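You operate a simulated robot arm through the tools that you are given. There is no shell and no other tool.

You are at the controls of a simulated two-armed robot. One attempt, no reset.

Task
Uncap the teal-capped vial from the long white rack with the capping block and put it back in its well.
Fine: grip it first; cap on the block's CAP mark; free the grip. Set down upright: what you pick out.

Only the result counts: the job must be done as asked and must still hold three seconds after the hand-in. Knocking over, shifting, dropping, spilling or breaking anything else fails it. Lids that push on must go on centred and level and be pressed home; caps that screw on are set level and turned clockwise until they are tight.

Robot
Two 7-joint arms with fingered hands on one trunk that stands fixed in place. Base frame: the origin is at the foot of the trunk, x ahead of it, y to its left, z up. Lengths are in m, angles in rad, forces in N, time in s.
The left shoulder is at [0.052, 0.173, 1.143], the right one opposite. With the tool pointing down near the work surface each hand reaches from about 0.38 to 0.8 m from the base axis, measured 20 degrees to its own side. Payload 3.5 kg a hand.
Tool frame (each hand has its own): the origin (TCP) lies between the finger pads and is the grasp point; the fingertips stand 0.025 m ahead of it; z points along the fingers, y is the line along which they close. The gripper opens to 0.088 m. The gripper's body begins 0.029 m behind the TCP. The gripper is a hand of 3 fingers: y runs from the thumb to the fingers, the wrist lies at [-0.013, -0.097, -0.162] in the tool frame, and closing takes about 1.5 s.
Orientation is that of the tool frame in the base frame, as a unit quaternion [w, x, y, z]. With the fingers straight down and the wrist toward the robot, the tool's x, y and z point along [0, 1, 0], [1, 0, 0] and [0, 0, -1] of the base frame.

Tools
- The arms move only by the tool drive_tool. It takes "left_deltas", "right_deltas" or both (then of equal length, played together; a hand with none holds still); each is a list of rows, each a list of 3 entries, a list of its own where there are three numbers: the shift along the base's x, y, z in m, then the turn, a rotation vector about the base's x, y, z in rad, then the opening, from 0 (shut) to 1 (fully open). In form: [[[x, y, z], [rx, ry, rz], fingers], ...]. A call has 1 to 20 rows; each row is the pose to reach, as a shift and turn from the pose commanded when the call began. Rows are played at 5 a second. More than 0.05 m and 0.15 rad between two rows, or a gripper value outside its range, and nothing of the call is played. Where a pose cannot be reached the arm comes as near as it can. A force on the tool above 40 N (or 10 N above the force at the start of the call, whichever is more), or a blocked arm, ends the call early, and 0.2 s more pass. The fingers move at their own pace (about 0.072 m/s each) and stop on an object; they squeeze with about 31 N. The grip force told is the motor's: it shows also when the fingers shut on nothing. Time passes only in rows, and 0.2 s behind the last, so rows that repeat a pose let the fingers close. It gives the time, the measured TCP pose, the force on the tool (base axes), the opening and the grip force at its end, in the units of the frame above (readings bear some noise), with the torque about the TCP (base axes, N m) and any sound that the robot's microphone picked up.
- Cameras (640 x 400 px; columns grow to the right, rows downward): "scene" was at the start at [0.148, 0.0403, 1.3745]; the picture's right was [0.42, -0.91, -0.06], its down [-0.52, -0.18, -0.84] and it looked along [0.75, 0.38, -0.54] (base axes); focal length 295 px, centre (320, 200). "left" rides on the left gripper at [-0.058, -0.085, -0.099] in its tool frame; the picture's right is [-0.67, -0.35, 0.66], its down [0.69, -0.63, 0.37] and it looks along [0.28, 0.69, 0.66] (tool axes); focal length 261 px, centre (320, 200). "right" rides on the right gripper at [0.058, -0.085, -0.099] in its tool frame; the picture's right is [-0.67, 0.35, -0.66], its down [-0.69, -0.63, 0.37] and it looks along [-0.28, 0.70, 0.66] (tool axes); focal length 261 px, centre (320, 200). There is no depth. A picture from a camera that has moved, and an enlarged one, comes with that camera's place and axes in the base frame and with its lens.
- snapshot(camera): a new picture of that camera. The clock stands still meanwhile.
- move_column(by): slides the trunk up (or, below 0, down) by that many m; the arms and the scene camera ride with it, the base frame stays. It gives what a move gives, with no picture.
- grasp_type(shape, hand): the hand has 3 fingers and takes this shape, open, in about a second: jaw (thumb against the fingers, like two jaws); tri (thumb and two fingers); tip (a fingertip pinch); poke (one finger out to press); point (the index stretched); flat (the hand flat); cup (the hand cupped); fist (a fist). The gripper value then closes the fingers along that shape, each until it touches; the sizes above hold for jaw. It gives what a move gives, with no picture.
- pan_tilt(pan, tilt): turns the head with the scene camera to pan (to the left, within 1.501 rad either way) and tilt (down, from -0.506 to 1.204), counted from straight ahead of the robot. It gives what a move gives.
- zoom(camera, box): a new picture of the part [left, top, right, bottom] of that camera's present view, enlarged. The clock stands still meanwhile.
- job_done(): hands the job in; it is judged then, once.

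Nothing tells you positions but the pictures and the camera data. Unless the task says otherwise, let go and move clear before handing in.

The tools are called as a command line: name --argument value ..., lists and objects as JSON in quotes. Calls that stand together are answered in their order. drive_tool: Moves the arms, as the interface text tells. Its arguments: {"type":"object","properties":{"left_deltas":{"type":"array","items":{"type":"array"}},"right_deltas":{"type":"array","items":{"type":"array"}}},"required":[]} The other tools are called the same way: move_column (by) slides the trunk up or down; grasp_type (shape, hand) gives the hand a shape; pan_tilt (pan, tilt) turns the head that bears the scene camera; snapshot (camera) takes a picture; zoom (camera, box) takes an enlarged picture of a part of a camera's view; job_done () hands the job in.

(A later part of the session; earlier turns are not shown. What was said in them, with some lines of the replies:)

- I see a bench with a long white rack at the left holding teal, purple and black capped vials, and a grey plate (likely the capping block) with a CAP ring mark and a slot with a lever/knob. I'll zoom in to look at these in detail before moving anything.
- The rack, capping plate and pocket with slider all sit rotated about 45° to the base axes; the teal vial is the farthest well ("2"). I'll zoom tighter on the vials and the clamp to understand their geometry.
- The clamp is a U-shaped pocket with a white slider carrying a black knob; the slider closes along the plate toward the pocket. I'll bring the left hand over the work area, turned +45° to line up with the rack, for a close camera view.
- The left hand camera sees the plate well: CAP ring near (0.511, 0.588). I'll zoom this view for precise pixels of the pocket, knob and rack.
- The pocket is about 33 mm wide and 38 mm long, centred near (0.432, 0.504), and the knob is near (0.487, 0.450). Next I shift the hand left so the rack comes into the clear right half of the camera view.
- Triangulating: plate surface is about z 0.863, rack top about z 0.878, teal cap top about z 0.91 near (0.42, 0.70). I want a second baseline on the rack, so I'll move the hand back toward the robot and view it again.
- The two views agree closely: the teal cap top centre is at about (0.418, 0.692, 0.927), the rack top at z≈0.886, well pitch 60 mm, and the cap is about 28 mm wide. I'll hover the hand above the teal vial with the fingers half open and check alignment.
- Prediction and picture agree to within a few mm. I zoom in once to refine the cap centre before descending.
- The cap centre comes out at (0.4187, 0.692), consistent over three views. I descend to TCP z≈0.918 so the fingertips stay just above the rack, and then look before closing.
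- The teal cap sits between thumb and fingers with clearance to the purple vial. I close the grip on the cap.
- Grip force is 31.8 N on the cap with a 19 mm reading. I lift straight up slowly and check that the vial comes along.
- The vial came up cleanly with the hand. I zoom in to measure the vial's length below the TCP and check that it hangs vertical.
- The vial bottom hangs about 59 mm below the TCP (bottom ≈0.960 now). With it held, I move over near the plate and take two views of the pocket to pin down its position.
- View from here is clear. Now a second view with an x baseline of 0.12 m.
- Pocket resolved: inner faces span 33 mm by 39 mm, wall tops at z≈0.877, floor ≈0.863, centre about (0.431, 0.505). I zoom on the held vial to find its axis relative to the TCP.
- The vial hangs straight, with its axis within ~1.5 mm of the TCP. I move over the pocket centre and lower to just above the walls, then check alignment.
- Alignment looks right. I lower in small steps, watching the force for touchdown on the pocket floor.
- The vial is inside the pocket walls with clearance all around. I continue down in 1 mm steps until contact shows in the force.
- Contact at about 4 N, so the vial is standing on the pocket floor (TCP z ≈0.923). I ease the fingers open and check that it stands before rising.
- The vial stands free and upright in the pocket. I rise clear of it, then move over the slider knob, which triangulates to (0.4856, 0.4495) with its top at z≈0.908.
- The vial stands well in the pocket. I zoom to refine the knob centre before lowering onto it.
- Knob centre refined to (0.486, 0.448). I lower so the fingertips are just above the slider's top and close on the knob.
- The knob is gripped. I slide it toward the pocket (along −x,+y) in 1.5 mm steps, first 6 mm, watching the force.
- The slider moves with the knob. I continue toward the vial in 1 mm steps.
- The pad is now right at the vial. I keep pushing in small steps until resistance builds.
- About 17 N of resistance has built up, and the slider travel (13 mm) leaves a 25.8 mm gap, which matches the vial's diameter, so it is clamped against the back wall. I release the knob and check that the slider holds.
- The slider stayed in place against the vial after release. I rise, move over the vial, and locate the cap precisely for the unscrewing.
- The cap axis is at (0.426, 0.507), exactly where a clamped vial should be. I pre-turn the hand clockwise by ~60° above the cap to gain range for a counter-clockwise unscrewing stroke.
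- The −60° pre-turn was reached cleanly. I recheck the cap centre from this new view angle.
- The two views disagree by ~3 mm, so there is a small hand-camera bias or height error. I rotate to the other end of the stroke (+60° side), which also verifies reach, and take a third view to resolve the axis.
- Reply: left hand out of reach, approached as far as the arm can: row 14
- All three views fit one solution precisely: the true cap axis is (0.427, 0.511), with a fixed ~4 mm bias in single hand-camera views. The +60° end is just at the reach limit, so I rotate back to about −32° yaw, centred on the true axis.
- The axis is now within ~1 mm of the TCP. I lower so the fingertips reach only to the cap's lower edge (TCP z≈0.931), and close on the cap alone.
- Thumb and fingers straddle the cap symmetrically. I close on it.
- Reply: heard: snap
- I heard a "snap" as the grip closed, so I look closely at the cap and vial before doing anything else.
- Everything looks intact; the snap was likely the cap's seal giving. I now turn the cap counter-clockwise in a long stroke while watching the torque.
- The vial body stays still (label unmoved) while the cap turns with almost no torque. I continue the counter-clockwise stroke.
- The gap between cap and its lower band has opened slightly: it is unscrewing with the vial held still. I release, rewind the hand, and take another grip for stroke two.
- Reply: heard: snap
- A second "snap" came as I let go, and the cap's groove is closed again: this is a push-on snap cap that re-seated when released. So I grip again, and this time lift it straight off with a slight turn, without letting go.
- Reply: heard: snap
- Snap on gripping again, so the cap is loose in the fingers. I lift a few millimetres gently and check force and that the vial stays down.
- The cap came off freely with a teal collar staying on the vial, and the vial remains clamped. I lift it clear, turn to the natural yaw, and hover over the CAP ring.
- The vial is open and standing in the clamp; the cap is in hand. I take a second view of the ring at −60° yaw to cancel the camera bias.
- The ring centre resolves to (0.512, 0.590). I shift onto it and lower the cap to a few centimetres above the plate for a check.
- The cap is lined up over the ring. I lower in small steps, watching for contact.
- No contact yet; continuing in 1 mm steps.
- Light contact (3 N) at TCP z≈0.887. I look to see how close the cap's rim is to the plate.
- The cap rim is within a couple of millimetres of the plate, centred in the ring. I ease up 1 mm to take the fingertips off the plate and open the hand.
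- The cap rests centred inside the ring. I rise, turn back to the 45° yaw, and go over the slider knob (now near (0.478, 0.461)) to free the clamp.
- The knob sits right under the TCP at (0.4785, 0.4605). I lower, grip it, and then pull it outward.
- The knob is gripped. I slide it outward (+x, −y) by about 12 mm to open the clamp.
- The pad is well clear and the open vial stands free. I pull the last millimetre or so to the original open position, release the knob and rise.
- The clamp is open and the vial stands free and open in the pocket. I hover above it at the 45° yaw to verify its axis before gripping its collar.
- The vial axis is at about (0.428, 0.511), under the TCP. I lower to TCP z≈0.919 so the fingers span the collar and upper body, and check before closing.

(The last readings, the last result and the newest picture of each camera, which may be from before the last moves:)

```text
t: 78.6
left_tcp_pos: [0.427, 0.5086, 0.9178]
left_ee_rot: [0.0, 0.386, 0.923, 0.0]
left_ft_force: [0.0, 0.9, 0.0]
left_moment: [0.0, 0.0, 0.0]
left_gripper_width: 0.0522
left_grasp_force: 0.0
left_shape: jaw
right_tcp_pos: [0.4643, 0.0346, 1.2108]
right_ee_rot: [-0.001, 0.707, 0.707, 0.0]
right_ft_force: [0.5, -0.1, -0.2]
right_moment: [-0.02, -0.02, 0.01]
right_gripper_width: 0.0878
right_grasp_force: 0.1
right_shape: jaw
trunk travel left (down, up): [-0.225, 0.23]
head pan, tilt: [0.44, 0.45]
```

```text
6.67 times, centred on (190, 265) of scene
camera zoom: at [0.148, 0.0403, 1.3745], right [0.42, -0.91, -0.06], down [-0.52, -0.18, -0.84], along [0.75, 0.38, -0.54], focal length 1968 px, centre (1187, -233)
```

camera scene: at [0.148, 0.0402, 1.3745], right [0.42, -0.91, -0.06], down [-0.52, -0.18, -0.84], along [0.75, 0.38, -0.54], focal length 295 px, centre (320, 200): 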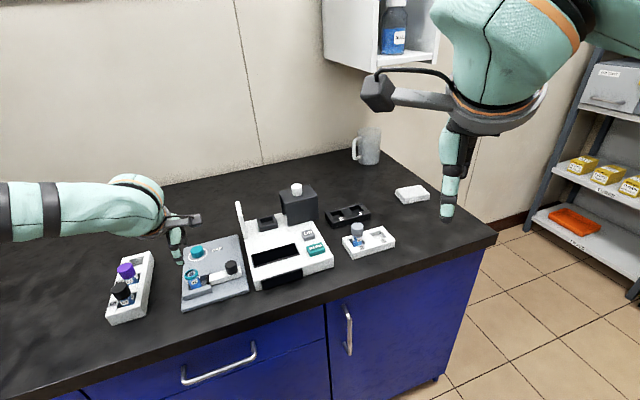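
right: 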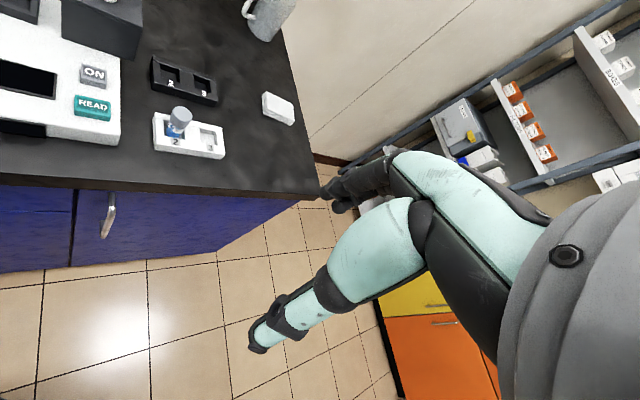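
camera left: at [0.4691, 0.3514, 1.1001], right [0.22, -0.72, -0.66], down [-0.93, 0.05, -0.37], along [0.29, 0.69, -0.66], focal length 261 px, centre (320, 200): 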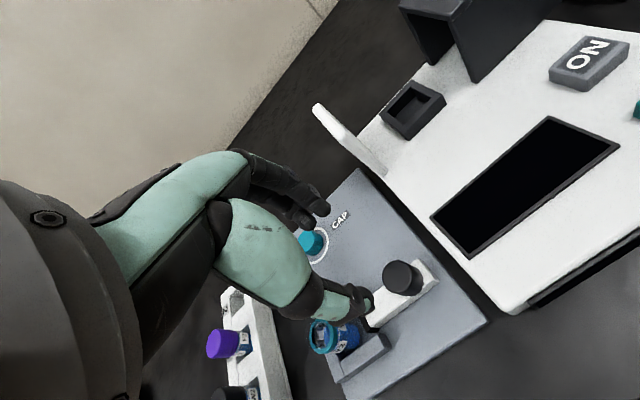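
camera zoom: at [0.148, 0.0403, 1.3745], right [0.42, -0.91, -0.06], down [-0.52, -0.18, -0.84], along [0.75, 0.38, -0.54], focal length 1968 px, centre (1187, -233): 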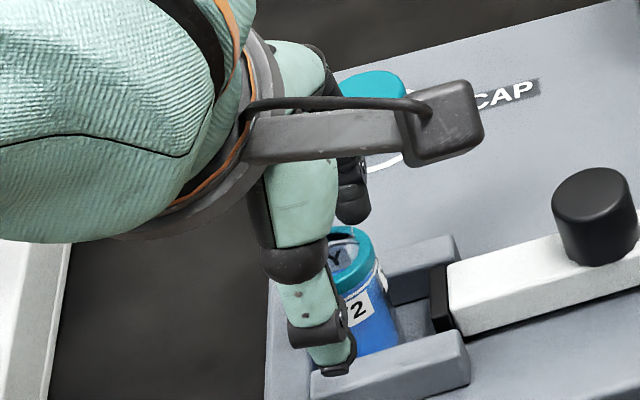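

Good placement. I close gently on the collar and body.

drive_tool --left_deltas '[[[0, 0, 0], [0, 0, 0], 0.5], [[0, 0, 0], [0, 0, 0], 0.42], [[0, 0, 0], [0, 0, 0], 0.34], [[0, 0, 0], [0, 0, 0], 0.26], [[0, 0, 0], [0, 0, 0], 0.18], [[0, 0, 0], [0, 0, 0], 0.1], [[0, 0, 0], [0, 0, 0], 0.0], [[0, 0, 0], [0, 0, 0], 0.0], [[0, 0, 0], [0, 0, 0], 0.0]]'

zoom --camera "left" --box '[260, 170, 460, 310]'

zoom --camera "scene" --box '[150, 235, 230, 295]'

```text
t: 80.6
left_tcp_pos: [0.4272, 0.5105, 0.9185]
left_ee_rot: [0.0, 0.385, 0.923, 0.0]
left_ft_force: [0.6, -0.3, -0.9]
left_moment: [-0.01, -0.03, -0.01]
left_gripper_width: 0.0191
left_grasp_force: 31.0
left_shape: jaw
right_tcp_pos: [0.4655, 0.0351, 1.2109]
right_ee_rot: [0.0, 0.707, 0.707, -0.001]
right_ft_force: [0.2, 0.8, 0.2]
right_moment: [0.01, 0.01, 0.0]
right_gripper_width: 0.0876
right_grasp_force: 0.0
right_shape: jaw
trunk travel left (down, up): [-0.225, 0.23]
head pan, tilt: [0.44, 0.45]
```

```text
2.86 times, centred on (360, 240) of left
camera zoom: at [0.4079, 0.409, 1.0186], right [0.22, -0.72, -0.66], down [-0.93, 0.05, -0.37], along [0.29, 0.69, -0.66], focal length 745 px, centre (206, 86)
```

zoom: 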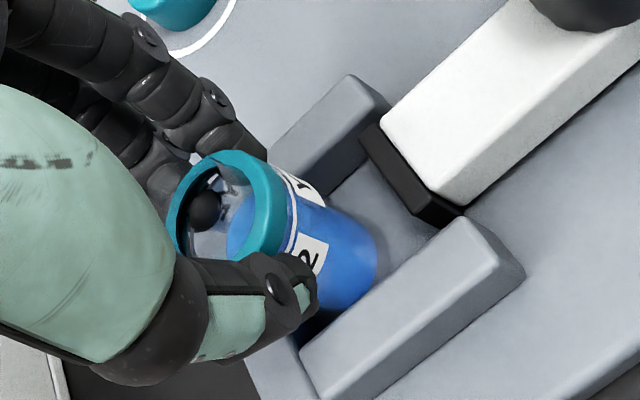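

```text
6.67 times, centred on (190, 265) of scene
camera zoom: at [0.1481, 0.0403, 1.3744], right [0.42, -0.91, -0.06], down [-0.52, -0.18, -0.84], along [0.75, 0.38, -0.54], focal length 1968 px, centre (1187, -233)
```

zoom: 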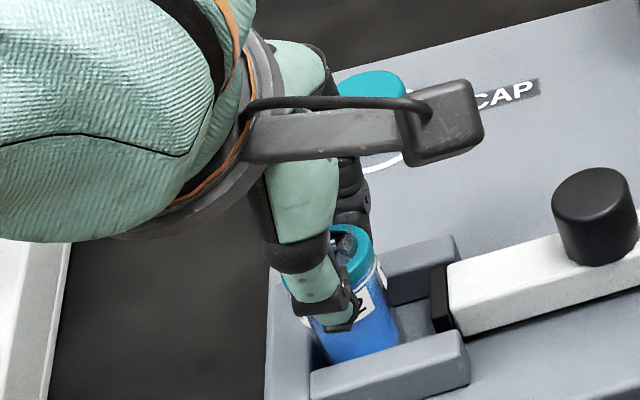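

Firm 31 N grip, vial upright. I lift it slowly and smoothly straight up out of the pocket.

drive_tool --left_deltas '[[[0, 0, 0.004], [0, 0, 0], 0.0], [[0, 0, 0.01], [0, 0, 0], 0.0], [[0, 0, 0.018], [0, 0, 0], 0.0], [[0, 0, 0.028], [0, 0, 0], 0.0], [[0, 0, 0.04], [0, 0, 0], 0.0], [[0, 0, 0.053], [0, 0, 0], 0.0], [[0, 0, 0.066], [0, 0, 0], 0.0], [[0, 0, 0.079], [0, 0, 0], 0.0], [[0, 0, 0.091], [0, 0, 0], 0.0], [[0, 0, 0.099], [0, 0, 0], 0.0], [[0, 0, 0.102], [0, 0, 0], 0.0], [[0, 0, 0.102], [0, 0, 0], 0.0]]'

snapshot --camera "left"

zoom --camera "scene" --box '[130, 190, 250, 290]'

```text
t: 83.2
left_tcp_pos: [0.4262, 0.5114, 1.0201]
left_ee_rot: [0.0, 0.386, 0.923, 0.001]
left_ft_force: [0.2, 0.4, 0.1]
left_moment: [0.01, 0.01, 0.01]
left_gripper_width: 0.0192
left_grasp_force: 31.1
left_shape: jaw
right_tcp_pos: [0.4646, 0.0356, 1.2105]
right_ee_rot: [-0.001, 0.707, 0.707, -0.001]
right_ft_force: [0.0, -1.0, 0.1]
right_moment: [0.0, 0.0, -0.01]
right_gripper_width: 0.0879
right_grasp_force: 0.1
right_shape: jaw
trunk travel left (down, up): [-0.225, 0.23]
head pan, tilt: [0.44, 0.45]
```

```text
taken
camera left: at [0.4065, 0.4097, 1.1213], right [0.22, -0.72, -0.66], down [-0.93, 0.05, -0.37], along [0.29, 0.69, -0.66], focal length 261 px, centre (320, 200)
```

left: 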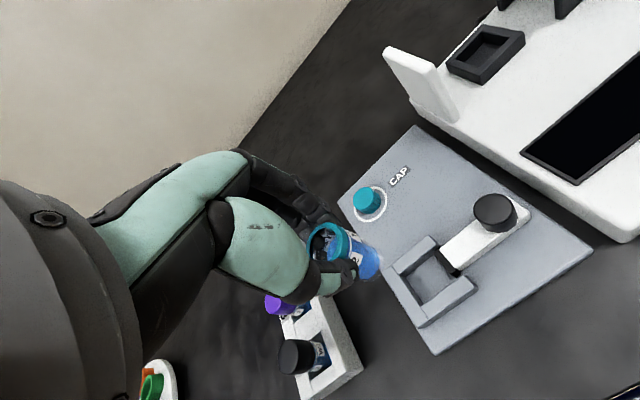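

```text
4.00 times, centred on (190, 240) of scene
camera zoom: at [0.1481, 0.0403, 1.3744], right [0.42, -0.91, -0.06], down [-0.52, -0.18, -0.84], along [0.75, 0.38, -0.54], focal length 1181 px, centre (840, 40)
```

zoom: 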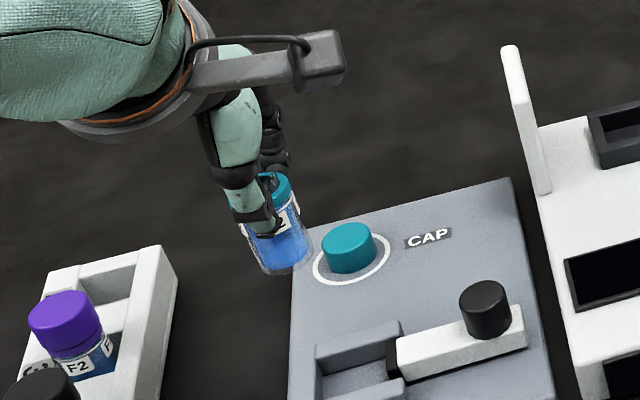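

The open vial is held upright above the plate. I carry it smoothly over toward its empty well and look at the well before lowering.

drive_tool --left_deltas '[[[-0.0005, 0.01, 0], [0, 0, 0], 0.0], [[-0.001, 0.028, 0], [0, 0, 0], 0.0], [[-0.002, 0.052, 0], [0, 0, 0], 0.0], [[-0.003, 0.078, 0], [0, 0, 0], 0.0], [[-0.004, 0.104, 0], [0, 0, 0], 0.0], [[-0.005, 0.13, 0], [0, 0, 0], 0.0], [[-0.006, 0.154, 0], [0, 0, 0], 0.0], [[-0.0066, 0.172, 0], [0, 0, 0], 0.0], [[-0.0066, 0.1823, 0], [0, 0, 0], 0.0], [[-0.0066, 0.1823, 0], [0, 0, 0], 0.0], [[-0.0066, 0.1823, 0], [0, 0, 0], 0.0]]'

snapshot --camera "left"

zoom --camera "left" --box '[340, 220, 480, 320]'

zoom --camera "scene" --box '[84, 200, 180, 280]'

```text
t: 85.6
left_tcp_pos: [0.419, 0.6925, 1.0202]
left_ee_rot: [0.0, 0.386, 0.922, 0.0]
left_ft_force: [1.0, 0.4, 0.1]
left_moment: [-0.01, -0.03, 0.0]
left_gripper_width: 0.0193
left_grasp_force: 31.1
left_shape: jaw
right_tcp_pos: [0.4645, 0.0359, 1.2097]
right_ee_rot: [-0.001, 0.707, 0.707, -0.001]
right_ft_force: [0.6, -0.3, 0.6]
right_moment: [0.01, 0.01, 0.02]
right_gripper_width: 0.0873
right_grasp_force: 0.1
right_shape: jaw
trunk travel left (down, up): [-0.225, 0.23]
head pan, tilt: [0.44, 0.45]
```

```text
taken
camera left: at [0.4, 0.5916, 1.1211], right [0.22, -0.72, -0.66], down [-0.93, 0.05, -0.37], along [0.29, 0.69, -0.66], focal length 261 px, centre (320, 200)
```

left: 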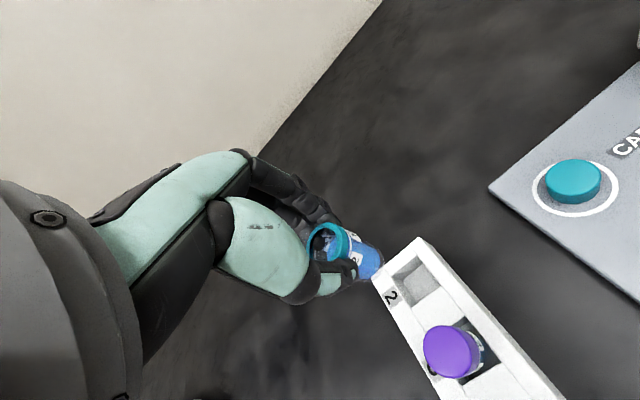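

```text
4.00 times, centred on (410, 270) of left
camera zoom: at [0.4, 0.5916, 1.1211], right [0.22, -0.72, -0.66], down [-0.93, 0.05, -0.37], along [0.29, 0.69, -0.66], focal length 1043 px, centre (-40, -80)
```

zoom: 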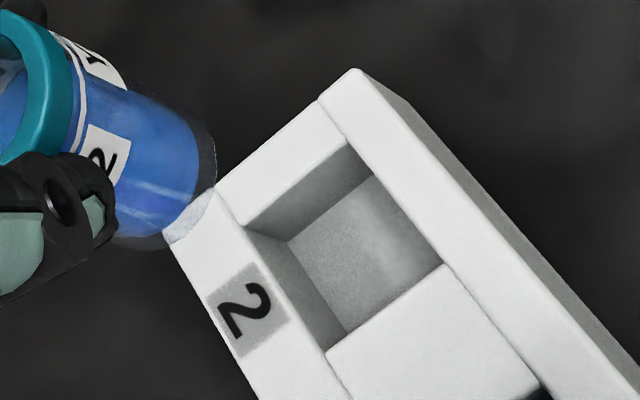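

```text
5.00 times, centred on (132, 240) of scene
camera zoom: at [0.1481, 0.0404, 1.3744], right [0.42, -0.91, -0.06], down [-0.52, -0.19, -0.84], along [0.75, 0.38, -0.54], focal length 1476 px, centre (1260, 0)
```

zoom: 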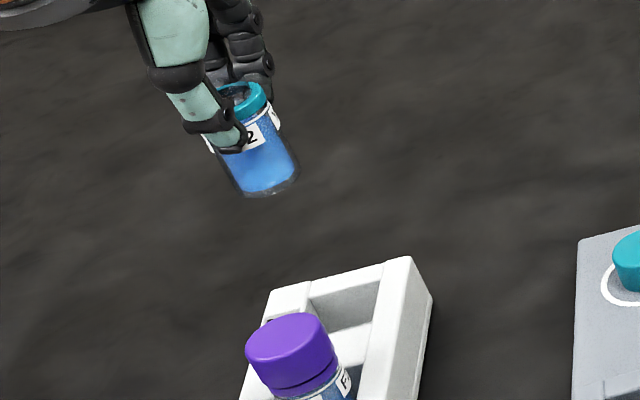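

The cap sits neatly inside the CAP ring, and the empty well (about 31 mm square) has its bias-corrected centre at about (0.4205, 0.6963). I zoom on the held vial to confirm its axis relative to the TCP.

zoom --camera "left" --box '[290, 200, 418, 290]'

zoom --camera "scene" --box '[116, 210, 156, 244]'

```text
4.44 times, centred on (354, 245) of left
camera zoom: at [0.4, 0.5916, 1.1211], right [0.22, -0.72, -0.66], down [-0.93, 0.05, -0.37], along [0.29, 0.69, -0.66], focal length 1158 px, centre (169, 0)
```

zoom: 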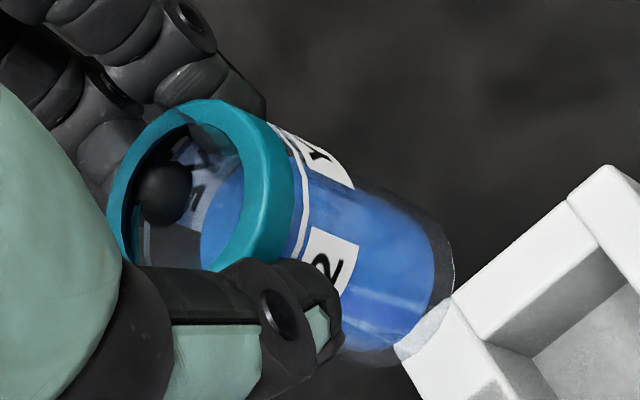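

```text
11.76 times, centred on (136, 227) of scene
camera zoom: at [0.1481, 0.0404, 1.3744], right [0.42, -0.91, -0.06], down [-0.52, -0.19, -0.84], along [0.75, 0.38, -0.54], focal length 3474 px, centre (2485, -118)
```

zoom: 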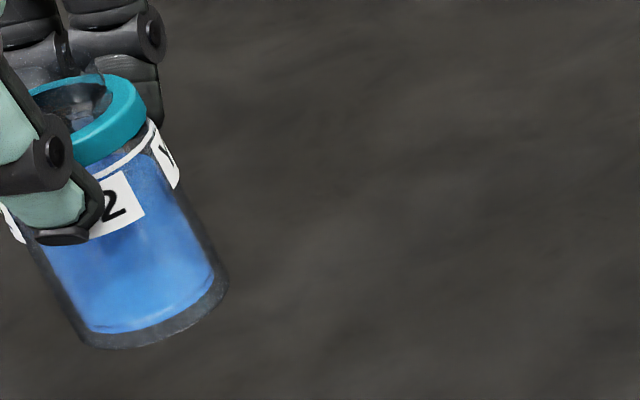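

I want a cleaner calibration check before lowering: the cap I placed shows where the TCP really put something relative to the ring, so I zoom on it from both cameras.

zoom --camera "scene" --box '[176, 236, 224, 266]'

zoom --camera "left" --box '[520, 140, 640, 230]'

```text
13.33 times, centred on (200, 251) of scene
camera zoom: at [0.1481, 0.0404, 1.3744], right [0.42, -0.91, -0.06], down [-0.52, -0.19, -0.84], along [0.75, 0.38, -0.54], focal length 3937 px, centre (1920, -480)
```

zoom: 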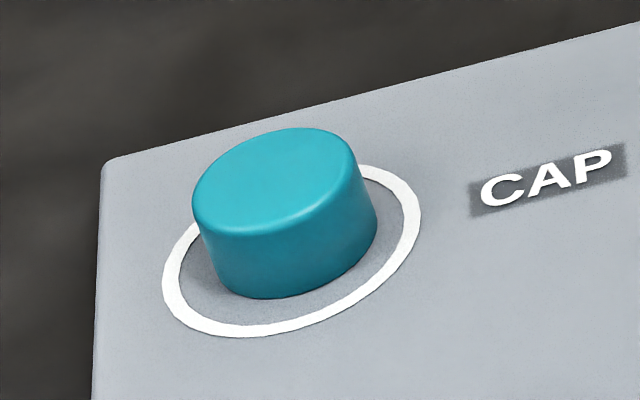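

```text
4.44 times, centred on (580, 185) of left
camera zoom: at [0.4, 0.5916, 1.1211], right [0.22, -0.72, -0.66], down [-0.93, 0.05, -0.37], along [0.29, 0.69, -0.66], focal length 1158 px, centre (-836, 267)
```

zoom: 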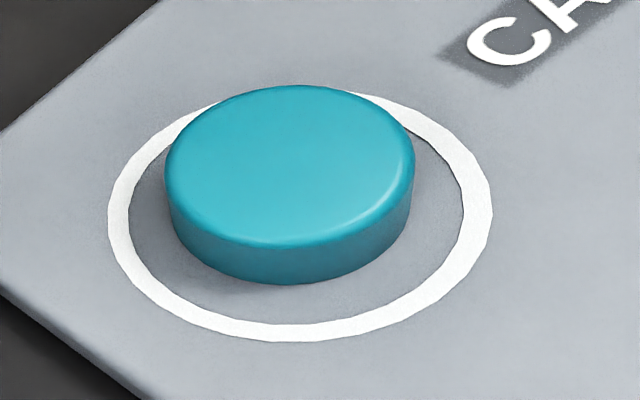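

The cap sits within ~1.5 mm of the ring centre, confirming the TCP calibration. To compare the vial bottom with the well directly, I lower to just above the rack.

drive_tool --left_deltas '[[[0.0005, 0.002, -0.01], [0, 0, 0], 0.0], [[0.0005, 0.002, -0.025], [0, 0, 0], 0.0], [[0.0005, 0.002, -0.04], [0, 0, 0], 0.0], [[0.0005, 0.002, -0.055], [0, 0, 0], 0.0], [[0.0005, 0.002, -0.063], [0, 0, 0], 0.0], [[0.0005, 0.002, -0.065], [0, 0, 0], 0.0], [[0.0005, 0.002, -0.065], [0, 0, 0], 0.0]]'

zoom --camera "left" --box '[300, 200, 428, 290]'

zoom --camera "scene" --box '[110, 225, 166, 265]'

snapshot --camera "left"

```text
t: 87.2
left_tcp_pos: [0.4191, 0.6934, 0.9559]
left_ee_rot: [0.0, 0.386, 0.923, 0.0]
left_ft_force: [0.2, -0.1, -0.2]
left_moment: [0.0, 0.03, 0.02]
left_gripper_width: 0.0191
left_grasp_force: 30.9
left_shape: jaw
right_tcp_pos: [0.4645, 0.0349, 1.2101]
right_ee_rot: [-0.001, 0.707, 0.707, -0.001]
right_ft_force: [0.5, -0.3, 0.7]
right_moment: [-0.02, -0.01, -0.01]
right_gripper_width: 0.0876
right_grasp_force: 0.1
right_shape: jaw
trunk travel left (down, up): [-0.225, 0.23]
head pan, tilt: [0.44, 0.45]
```

```text
4.44 times, centred on (364, 245) of left
camera zoom: at [0.4005, 0.5938, 1.0562], right [0.22, -0.72, -0.66], down [-0.93, 0.05, -0.37], along [0.29, 0.69, -0.66], focal length 1158 px, centre (124, 0)
```

zoom: 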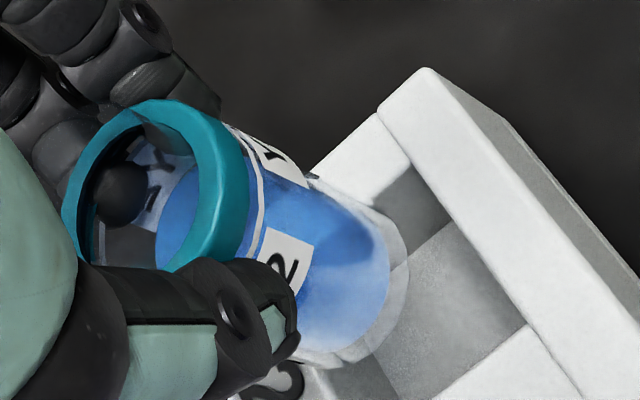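

```text
10.00 times, centred on (138, 245) of scene
camera zoom: at [0.1481, 0.0404, 1.3744], right [0.42, -0.91, -0.06], down [-0.52, -0.19, -0.84], along [0.75, 0.38, -0.54], focal length 2952 px, centre (2140, -250)
```

zoom: 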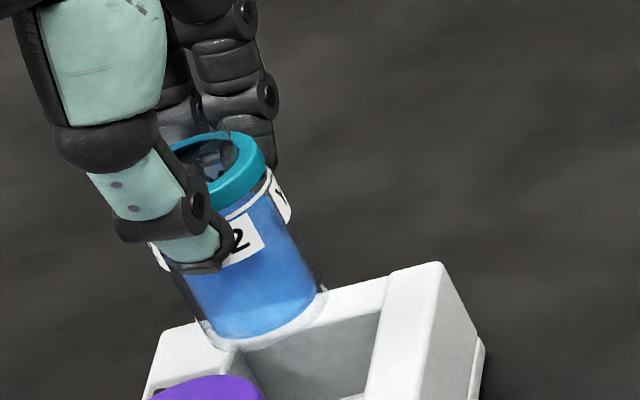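

```text
taken
camera left: at [0.4005, 0.5938, 1.0562], right [0.22, -0.72, -0.66], down [-0.93, 0.05, -0.37], along [0.29, 0.69, -0.66], focal length 261 px, centre (320, 200)
```

left: 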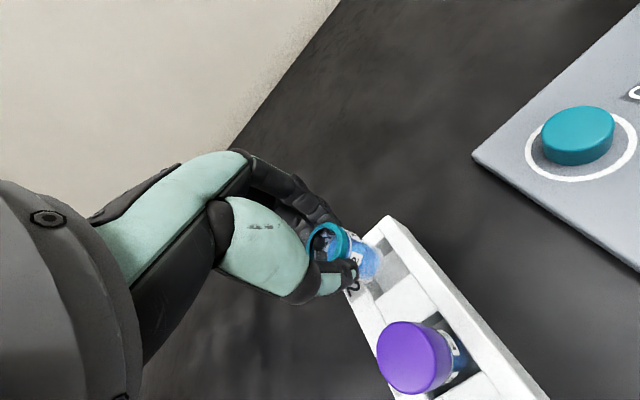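

Refining the camera model, both the vial axis and the well centre coincide with the TCP to about 1 mm. I lower carefully into the well mouth in 1.5 mm steps, watching for any contact force.

drive_tool --left_deltas '[[[0, 0, -0.004], [0, 0, 0], 0.0], [[0, 0, -0.008], [0, 0, 0], 0.0], [[0, 0, -0.0105], [0, 0, 0], 0.0], [[0, 0, -0.012], [0, 0, 0], 0.0], [[0, 0, -0.0135], [0, 0, 0], 0.0], [[0, 0, -0.015], [0, 0, 0], 0.0]]'

zoom --camera "left" --box '[300, 200, 428, 290]'

zoom --camera "scene" --box '[110, 230, 166, 270]'

```text
t: 88.6
left_tcp_pos: [0.4205, 0.6935, 0.9418]
left_ee_rot: [0.0, 0.386, 0.923, 0.0]
left_ft_force: [0.4, -0.5, -1.5]
left_moment: [0.0, -0.01, -0.01]
left_gripper_width: 0.0191
left_grasp_force: 31.2
left_shape: jaw
right_tcp_pos: [0.465, 0.0347, 1.2099]
right_ee_rot: [0.0, 0.707, 0.707, 0.0]
right_ft_force: [-0.3, -0.8, 0.1]
right_moment: [-0.02, 0.04, 0.01]
right_gripper_width: 0.0879
right_grasp_force: 0.0
right_shape: jaw
trunk travel left (down, up): [-0.225, 0.23]
head pan, tilt: [0.44, 0.45]
```

```text
4.44 times, centred on (364, 245) of left
camera zoom: at [0.401, 0.5937, 1.0414], right [0.22, -0.72, -0.66], down [-0.93, 0.05, -0.37], along [0.29, 0.69, -0.66], focal length 1158 px, centre (124, 0)
```

zoom: 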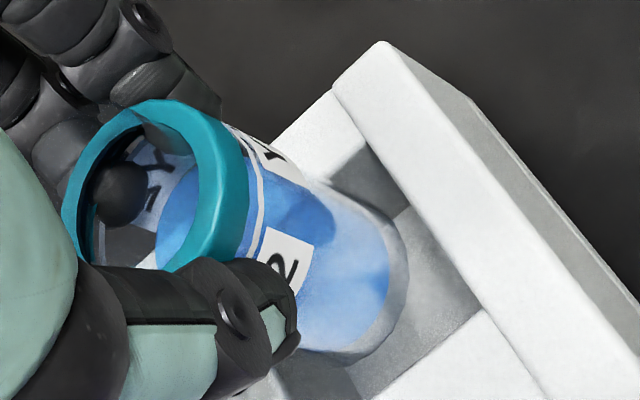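

```text
10.00 times, centred on (138, 250) of scene
camera zoom: at [0.1481, 0.0404, 1.3744], right [0.42, -0.91, -0.06], down [-0.52, -0.19, -0.84], along [0.75, 0.38, -0.54], focal length 2952 px, centre (2140, -300)
```

zoom: 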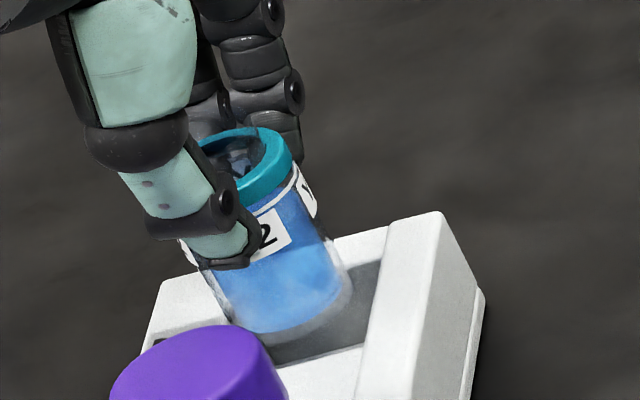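

No contact so far and the vial bottom is visibly inside the well mouth with margin on all sides. I continue down.

drive_tool --left_deltas '[[[0, 0, -0.002], [0, 0, 0], 0.0], [[0, 0, -0.004], [0, 0, 0], 0.0], [[0, 0, -0.006], [0, 0, 0], 0.0], [[0, 0, -0.008], [0, 0, 0], 0.0], [[0, 0, -0.01], [0, 0, 0], 0.0], [[0, 0, -0.012], [0, 0, 0], 0.0]]'

zoom --camera "left" --box '[300, 200, 428, 290]'

zoom --camera "scene" --box '[110, 230, 166, 270]'

```text
t: 90.0
left_tcp_pos: [0.4205, 0.6936, 0.9292]
left_ee_rot: [-0.001, 0.386, 0.923, 0.0]
left_ft_force: [0.0, 0.1, -0.1]
left_moment: [-0.03, 0.0, 0.0]
left_gripper_width: 0.0191
left_grasp_force: 30.5
left_shape: jaw
right_tcp_pos: [0.4657, 0.0349, 1.2105]
right_ee_rot: [0.0, 0.707, 0.707, 0.0]
right_ft_force: [-0.2, -0.5, -0.1]
right_moment: [0.0, -0.03, 0.0]
right_gripper_width: 0.0877
right_grasp_force: 0.1
right_shape: jaw
trunk travel left (down, up): [-0.225, 0.23]
head pan, tilt: [0.44, 0.45]
```

```text
4.44 times, centred on (364, 245) of left
camera zoom: at [0.4006, 0.5934, 1.0292], right [0.22, -0.72, -0.66], down [-0.93, 0.05, -0.37], along [0.29, 0.69, -0.66], focal length 1158 px, centre (124, 0)
```

zoom: 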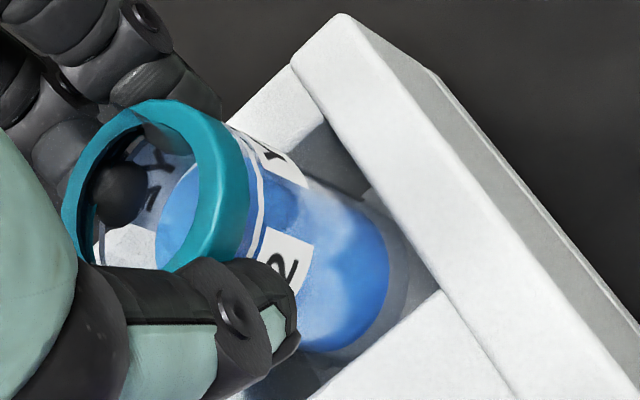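

```text
10.00 times, centred on (138, 250) of scene
camera zoom: at [0.1481, 0.0404, 1.3744], right [0.42, -0.91, -0.06], down [-0.52, -0.19, -0.84], along [0.75, 0.38, -0.54], focal length 2952 px, centre (2140, -300)
```

zoom: 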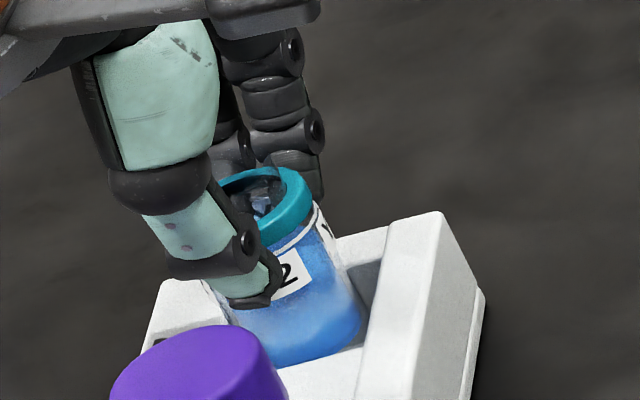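

The vial slides into the well freely. I continue down toward the well floor.

drive_tool --left_deltas '[[[0, 0, -0.002], [0, 0, 0], 0.0], [[0, 0, -0.004], [0, 0, 0], 0.0], [[0, 0, -0.006], [0, 0, 0], 0.0], [[0, 0, -0.008], [0, 0, 0], 0.0], [[0, 0, -0.01], [0, 0, 0], 0.0], [[0, 0, -0.011], [0, 0, 0], 0.0]]'

zoom --camera "left" --box '[280, 190, 430, 310]'

zoom --camera "scene" --box '[110, 230, 166, 270]'

```text
t: 91.4
left_tcp_pos: [0.4211, 0.6942, 0.9175]
left_ee_rot: [0.0, 0.386, 0.922, 0.0]
left_ft_force: [-0.3, 0.6, -0.2]
left_moment: [-0.01, 0.02, 0.01]
left_gripper_width: 0.019
left_grasp_force: 31.3
left_shape: jaw
right_tcp_pos: [0.4641, 0.0345, 1.2101]
right_ee_rot: [-0.002, 0.707, 0.707, -0.001]
right_ft_force: [-0.5, 0.5, -0.5]
right_moment: [0.02, 0.01, 0.01]
right_gripper_width: 0.0877
right_grasp_force: 0.0
right_shape: jaw
trunk travel left (down, up): [-0.225, 0.23]
head pan, tilt: [0.44, 0.45]
```

```text
3.33 times, centred on (355, 250) of left
camera zoom: at [0.4007, 0.5944, 1.018], right [0.22, -0.72, -0.66], down [-0.93, 0.05, -0.37], along [0.29, 0.69, -0.66], focal length 869 px, centre (203, 33)
```

zoom: 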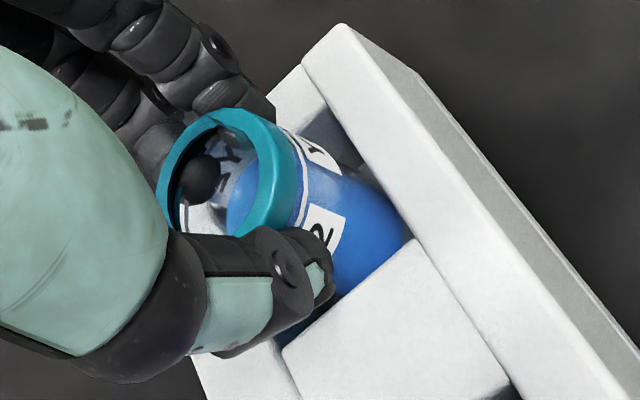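

```text
10.00 times, centred on (138, 250) of scene
camera zoom: at [0.1481, 0.0404, 1.3744], right [0.42, -0.91, -0.06], down [-0.52, -0.19, -0.84], along [0.75, 0.38, -0.54], focal length 2952 px, centre (2140, -300)
```

zoom: 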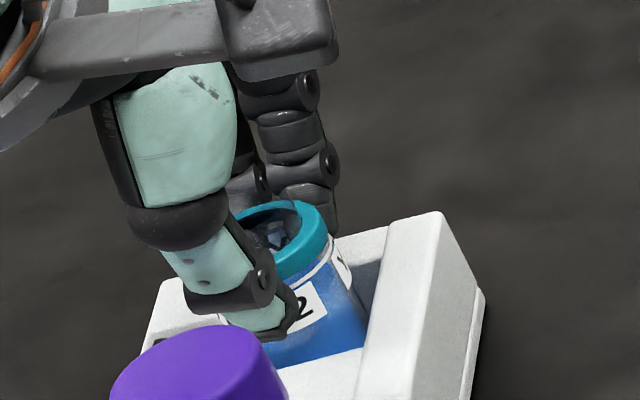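

Still free at TCP z≈0.918. I go down in 1 mm steps to find the floor.

drive_tool --left_deltas '[[[0, 0, -0.001], [0, 0, 0], 0.0], [[0, 0, -0.002], [0, 0, 0], 0.0], [[0, 0, -0.003], [0, 0, 0], 0.0], [[0, 0, -0.004], [0, 0, 0], 0.0]]'

zoom --camera "scene" --box '[110, 230, 166, 270]'

```text
t: 92.4
left_tcp_pos: [0.4206, 0.6939, 0.9134]
left_ee_rot: [0.0, 0.386, 0.923, 0.0]
left_ft_force: [-0.1, -0.3, -0.8]
left_moment: [-0.01, 0.02, 0.02]
left_gripper_width: 0.0193
left_grasp_force: 31.0
left_shape: jaw
right_tcp_pos: [0.4647, 0.0358, 1.2106]
right_ee_rot: [-0.001, 0.707, 0.707, -0.001]
right_ft_force: [-1.0, 0.1, -0.3]
right_moment: [0.02, -0.02, -0.02]
right_gripper_width: 0.0875
right_grasp_force: 0.1
right_shape: jaw
trunk travel left (down, up): [-0.225, 0.23]
head pan, tilt: [0.44, 0.45]
```

```text
10.00 times, centred on (138, 250) of scene
camera zoom: at [0.1481, 0.0404, 1.3744], right [0.42, -0.91, -0.06], down [-0.52, -0.19, -0.84], along [0.75, 0.38, -0.54], focal length 2952 px, centre (2140, -300)
```

zoom: 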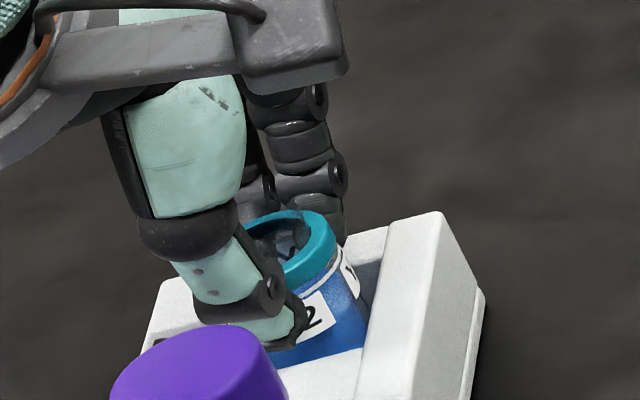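

Very close now. Another 3 mm in 1 mm steps.

drive_tool --left_deltas '[[[0, 0, -0.001], [0, 0, 0], 0.0], [[0, 0, -0.002], [0, 0, 0], 0.0], [[0, 0, -0.003], [0, 0, 0], 0.0], [[0, 0, -0.003], [0, 0, 0], 0.0]]'

zoom --camera "left" --box '[280, 190, 430, 310]'

zoom --camera "scene" --box '[110, 230, 166, 270]'

```text
t: 93.4
left_tcp_pos: [0.4195, 0.6946, 0.9132]
left_ee_rot: [0.001, 0.387, 0.922, 0.0]
left_ft_force: [-0.2, -0.2, 5.1]
left_moment: [0.06, -0.02, 0.01]
left_gripper_width: 0.0192
left_grasp_force: 30.9
left_shape: jaw
right_tcp_pos: [0.4641, 0.0341, 1.2106]
right_ee_rot: [-0.001, 0.707, 0.707, 0.0]
right_ft_force: [-0.2, 0.0, -0.2]
right_moment: [0.0, -0.01, -0.01]
right_gripper_width: 0.0874
right_grasp_force: 0.1
right_shape: jaw
trunk travel left (down, up): [-0.225, 0.23]
head pan, tilt: [0.44, 0.45]
```

```text
3.33 times, centred on (355, 250) of left
camera zoom: at [0.4008, 0.5935, 1.0127], right [0.22, -0.72, -0.66], down [-0.93, 0.05, -0.37], along [0.29, 0.69, -0.66], focal length 869 px, centre (203, 33)
```

zoom: 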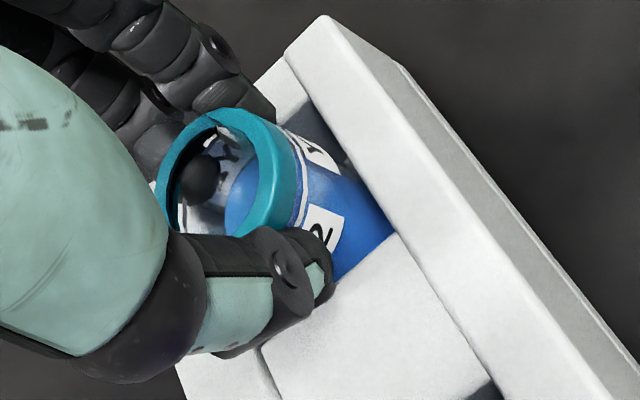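

```text
10.00 times, centred on (138, 250) of scene
camera zoom: at [0.1474, 0.0393, 1.3746], right [0.42, -0.91, -0.06], down [-0.52, -0.18, -0.84], along [0.75, 0.38, -0.54], focal length 2952 px, centre (2140, -300)
```

zoom: 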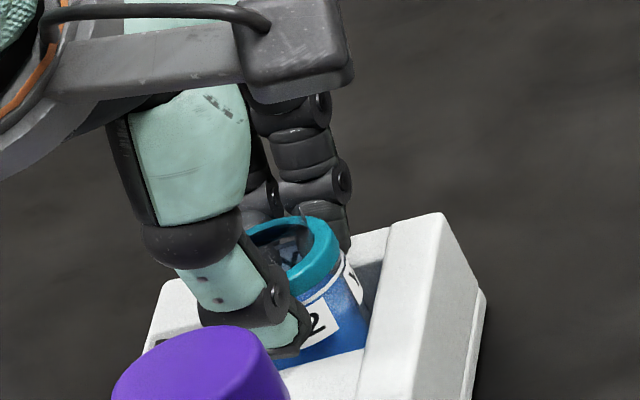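

Contact at 5 N with TCP z≈0.913, matching the expected well floor. I relieve the pressure slightly and open the fingers gently to the same width used before.

drive_tool --left_deltas '[[[0, 0, 0.0015], [0, 0, 0], 0.0], [[0, 0, 0.002], [0, 0, 0], 0.22], [[0, 0, 0.002], [0, 0, 0], 0.3], [[0, 0, 0.002], [0, 0, 0], 0.38], [[0, 0, 0.002], [0, 0, 0], 0.46], [[0, 0, 0.002], [0, 0, 0], 0.54], [[0, 0, 0.002], [0, 0, 0], 0.58], [[0, 0, 0.002], [0, 0, 0], 0.58], [[0, 0, 0.002], [0, 0, 0], 0.58]]'

zoom --camera "left" --box '[280, 190, 430, 310]'

zoom --camera "scene" --box '[110, 230, 166, 270]'

```text
t: 95.4
left_tcp_pos: [0.4211, 0.6925, 0.9142]
left_ee_rot: [0.0, 0.386, 0.922, 0.0]
left_ft_force: [-0.5, 0.2, 0.6]
left_moment: [-0.01, 0.02, 0.0]
left_gripper_width: 0.0506
left_grasp_force: 0.2
left_shape: jaw
right_tcp_pos: [0.4647, 0.036, 1.2099]
right_ee_rot: [-0.001, 0.707, 0.707, -0.001]
right_ft_force: [0.8, 0.2, 0.1]
right_moment: [0.0, -0.04, 0.03]
right_gripper_width: 0.0878
right_grasp_force: 0.0
right_shape: jaw
trunk travel left (down, up): [-0.225, 0.23]
head pan, tilt: [0.44, 0.45]
```

```text
3.33 times, centred on (355, 250) of left
camera zoom: at [0.4013, 0.5935, 1.0142], right [0.22, -0.72, -0.66], down [-0.93, 0.05, -0.37], along [0.29, 0.69, -0.66], focal length 869 px, centre (203, 33)
```

zoom: 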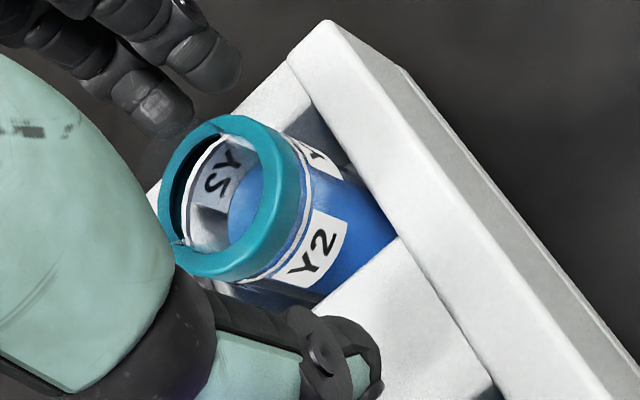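

```text
10.00 times, centred on (138, 250) of scene
camera zoom: at [0.148, 0.0404, 1.3744], right [0.42, -0.91, -0.06], down [-0.52, -0.18, -0.84], along [0.75, 0.38, -0.54], focal length 2952 px, centre (2140, -300)
```

zoom: 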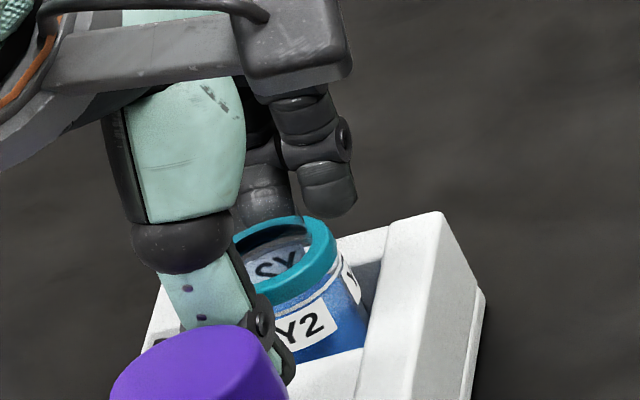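

The vial stands free and upright in its well. I rise straight up slowly, clear of both vials.

drive_tool --left_deltas '[[[0, 0, 0.006], [0, 0, 0], 0.58], [[0, 0, 0.015], [0, 0, 0], 0.58], [[0, 0, 0.03], [0, 0, 0], 0.58], [[0, 0, 0.05], [0, 0, 0], 0.58], [[0, 0, 0.075], [0, 0, 0], 0.58], [[0, 0, 0.1], [0, 0, 0], 0.58], [[0, 0, 0.13], [0, 0, 0], 0.58], [[0, 0, 0.13], [0, 0, 0], 0.58]]'

snapshot --camera "left"

zoom --camera "scene" --box '[90, 220, 250, 330]'

zoom --camera "scene" --box '[105, 235, 169, 285]'

```text
t: 97.2
left_tcp_pos: [0.419, 0.6945, 1.0425]
left_ee_rot: [0.001, 0.385, 0.923, 0.0]
left_ft_force: [-0.3, -0.6, -0.3]
left_moment: [-0.04, 0.02, -0.01]
left_gripper_width: 0.0506
left_grasp_force: 0.0
left_shape: jaw
right_tcp_pos: [0.465, 0.0351, 1.2104]
right_ee_rot: [0.0, 0.707, 0.707, 0.0]
right_ft_force: [0.1, -0.2, 0.7]
right_moment: [0.0, -0.01, -0.02]
right_gripper_width: 0.0877
right_grasp_force: 0.0
right_shape: jaw
trunk travel left (down, up): [-0.225, 0.23]
head pan, tilt: [0.44, 0.45]
```

```text
taken
camera left: at [0.4003, 0.5941, 1.1439], right [0.22, -0.72, -0.66], down [-0.93, 0.05, -0.37], along [0.29, 0.69, -0.66], focal length 261 px, centre (320, 200)
```

left: 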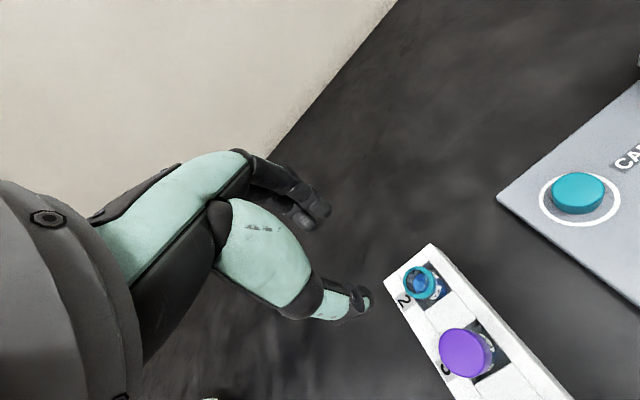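

```text
3.64 times, centred on (170, 275) of scene
camera zoom: at [0.1482, 0.0407, 1.3744], right [0.42, -0.91, -0.06], down [-0.52, -0.19, -0.84], along [0.75, 0.38, -0.55], focal length 1074 px, centre (866, -73)
```

zoom: 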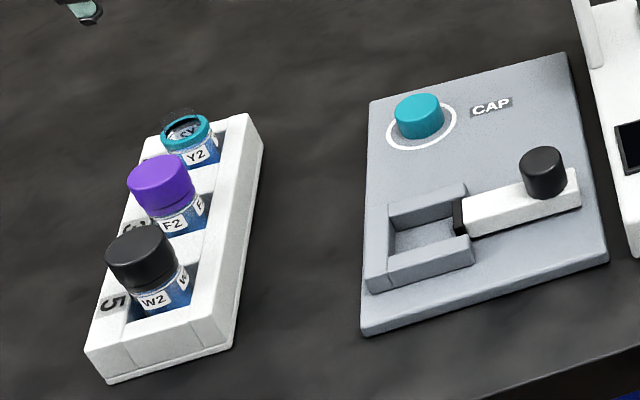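

```text
8.00 times, centred on (137, 260) of scene
camera zoom: at [0.1482, 0.0407, 1.3744], right [0.42, -0.91, -0.06], down [-0.52, -0.19, -0.84], along [0.75, 0.38, -0.55], focal length 2362 px, centre (1784, -280)
```

zoom: 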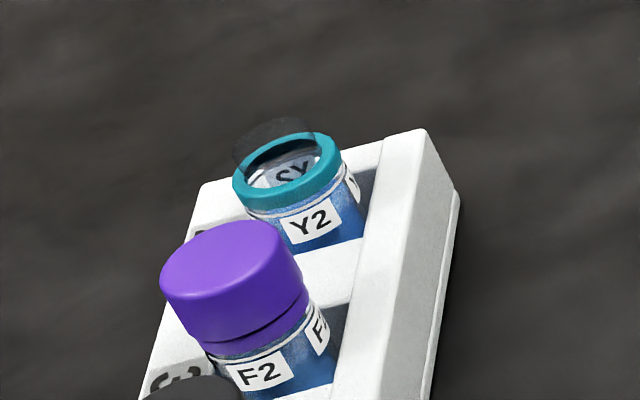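

The uncapped vial stands upright in well 2, the cap sits inside the CAP ring, and the clamp is open. I move the hand well clear before handing in.

drive_tool --left_deltas '[[[0, 0, 0.035], [0, 0, 0], 0.58], [[0, 0, 0.07], [0, 0, 0], 0.58], [[0, 0, 0.1], [0, 0, 0], 0.58], [[-0.02, -0.04, 0.1], [0, 0, -0.14], 0.58], [[-0.04, -0.08, 0.1], [0, 0, -0.28], 0.58], [[-0.06, -0.12, 0.1], [0, 0, -0.42], 0.58], [[-0.08, -0.16, 0.1], [0, 0, -0.56], 0.58], [[-0.1, -0.2, 0.1], [0, 0, -0.7], 0.58], [[-0.11, -0.22, 0.1], [0, 0, -0.78], 0.58], [[-0.11, -0.22, 0.1], [0, 0, -0.78], 0.58]]'

snapshot --camera "scene"

zoom --camera "scene" --box '[90, 220, 250, 330]'

```text
t: 99.4
left_tcp_pos: [0.3093, 0.4741, 1.1407]
left_ee_rot: [0.0, 0.707, 0.707, 0.0]
left_ft_force: [0.4, -0.4, -0.3]
left_moment: [0.02, 0.01, -0.02]
left_gripper_width: 0.0506
left_grasp_force: 0.0
left_shape: jaw
right_tcp_pos: [0.4645, 0.0344, 1.2093]
right_ee_rot: [-0.001, 0.707, 0.708, 0.0]
right_ft_force: [-1.4, 0.0, -0.3]
right_moment: [0.0, -0.02, 0.0]
right_gripper_width: 0.0874
right_grasp_force: 0.0
right_shape: jaw
trunk travel left (down, up): [-0.225, 0.23]
head pan, tilt: [0.44, 0.45]
```

```text
taken
camera scene: at [0.1482, 0.04, 1.3744], right [0.42, -0.91, -0.06], down [-0.52, -0.18, -0.84], along [0.75, 0.38, -0.54], focal length 295 px, centre (320, 200)
```

scene: 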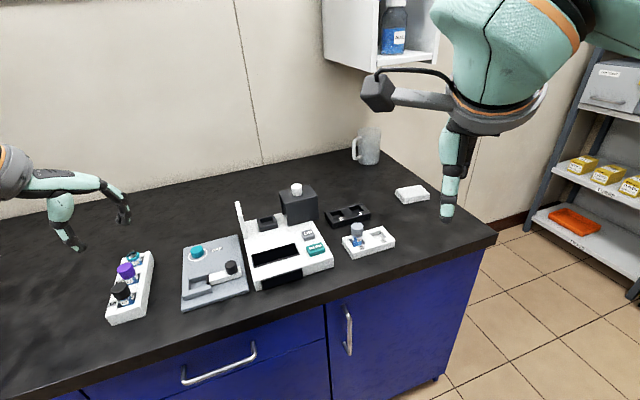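

```text
3.64 times, centred on (170, 275) of scene
camera zoom: at [0.1482, 0.04, 1.3744], right [0.42, -0.91, -0.06], down [-0.52, -0.18, -0.84], along [0.75, 0.38, -0.54], focal length 1074 px, centre (866, -73)
```

zoom: 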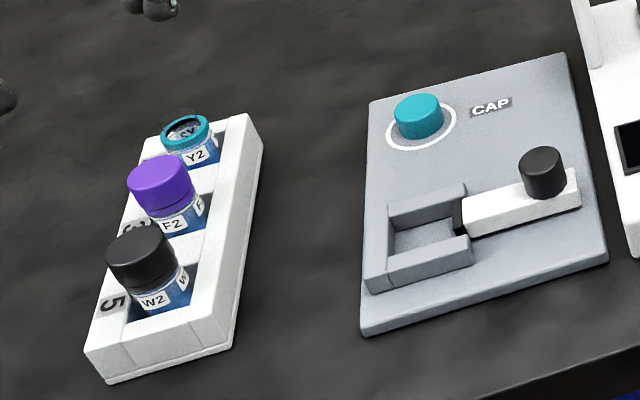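

The vial is back in well 2, upright and open. Its cap is in the CAP ring, the clamp is freed, and nothing else has moved. The hand is clear, so I hand the job in.

job_done

```text
The job is handed in.
```

I uncapped the teal-capped vial and put it back upright and open in well 2 of the long white rack, then handed the job in. I have not seen a verdict from the judging.

- **Cap:** I clamped the vial in the capping block before taking the cap off. The cap came off with a straight lift, and it now sits about 1.5 mm off the centre of the CAP mark. The teal collar below it stayed on the vial.
- **Clamp:** I slid it back to about its starting position after uncapping, so it is free.
- **Reseated once:** On my first try I turned the cap and let go, and it snapped back on. I gripped it again and lifted it straight off.
- **Everything else:** The last pictures show the purple and black vials and the rest of the bench unmoved. I saw no spills, and the left hand is well clear.
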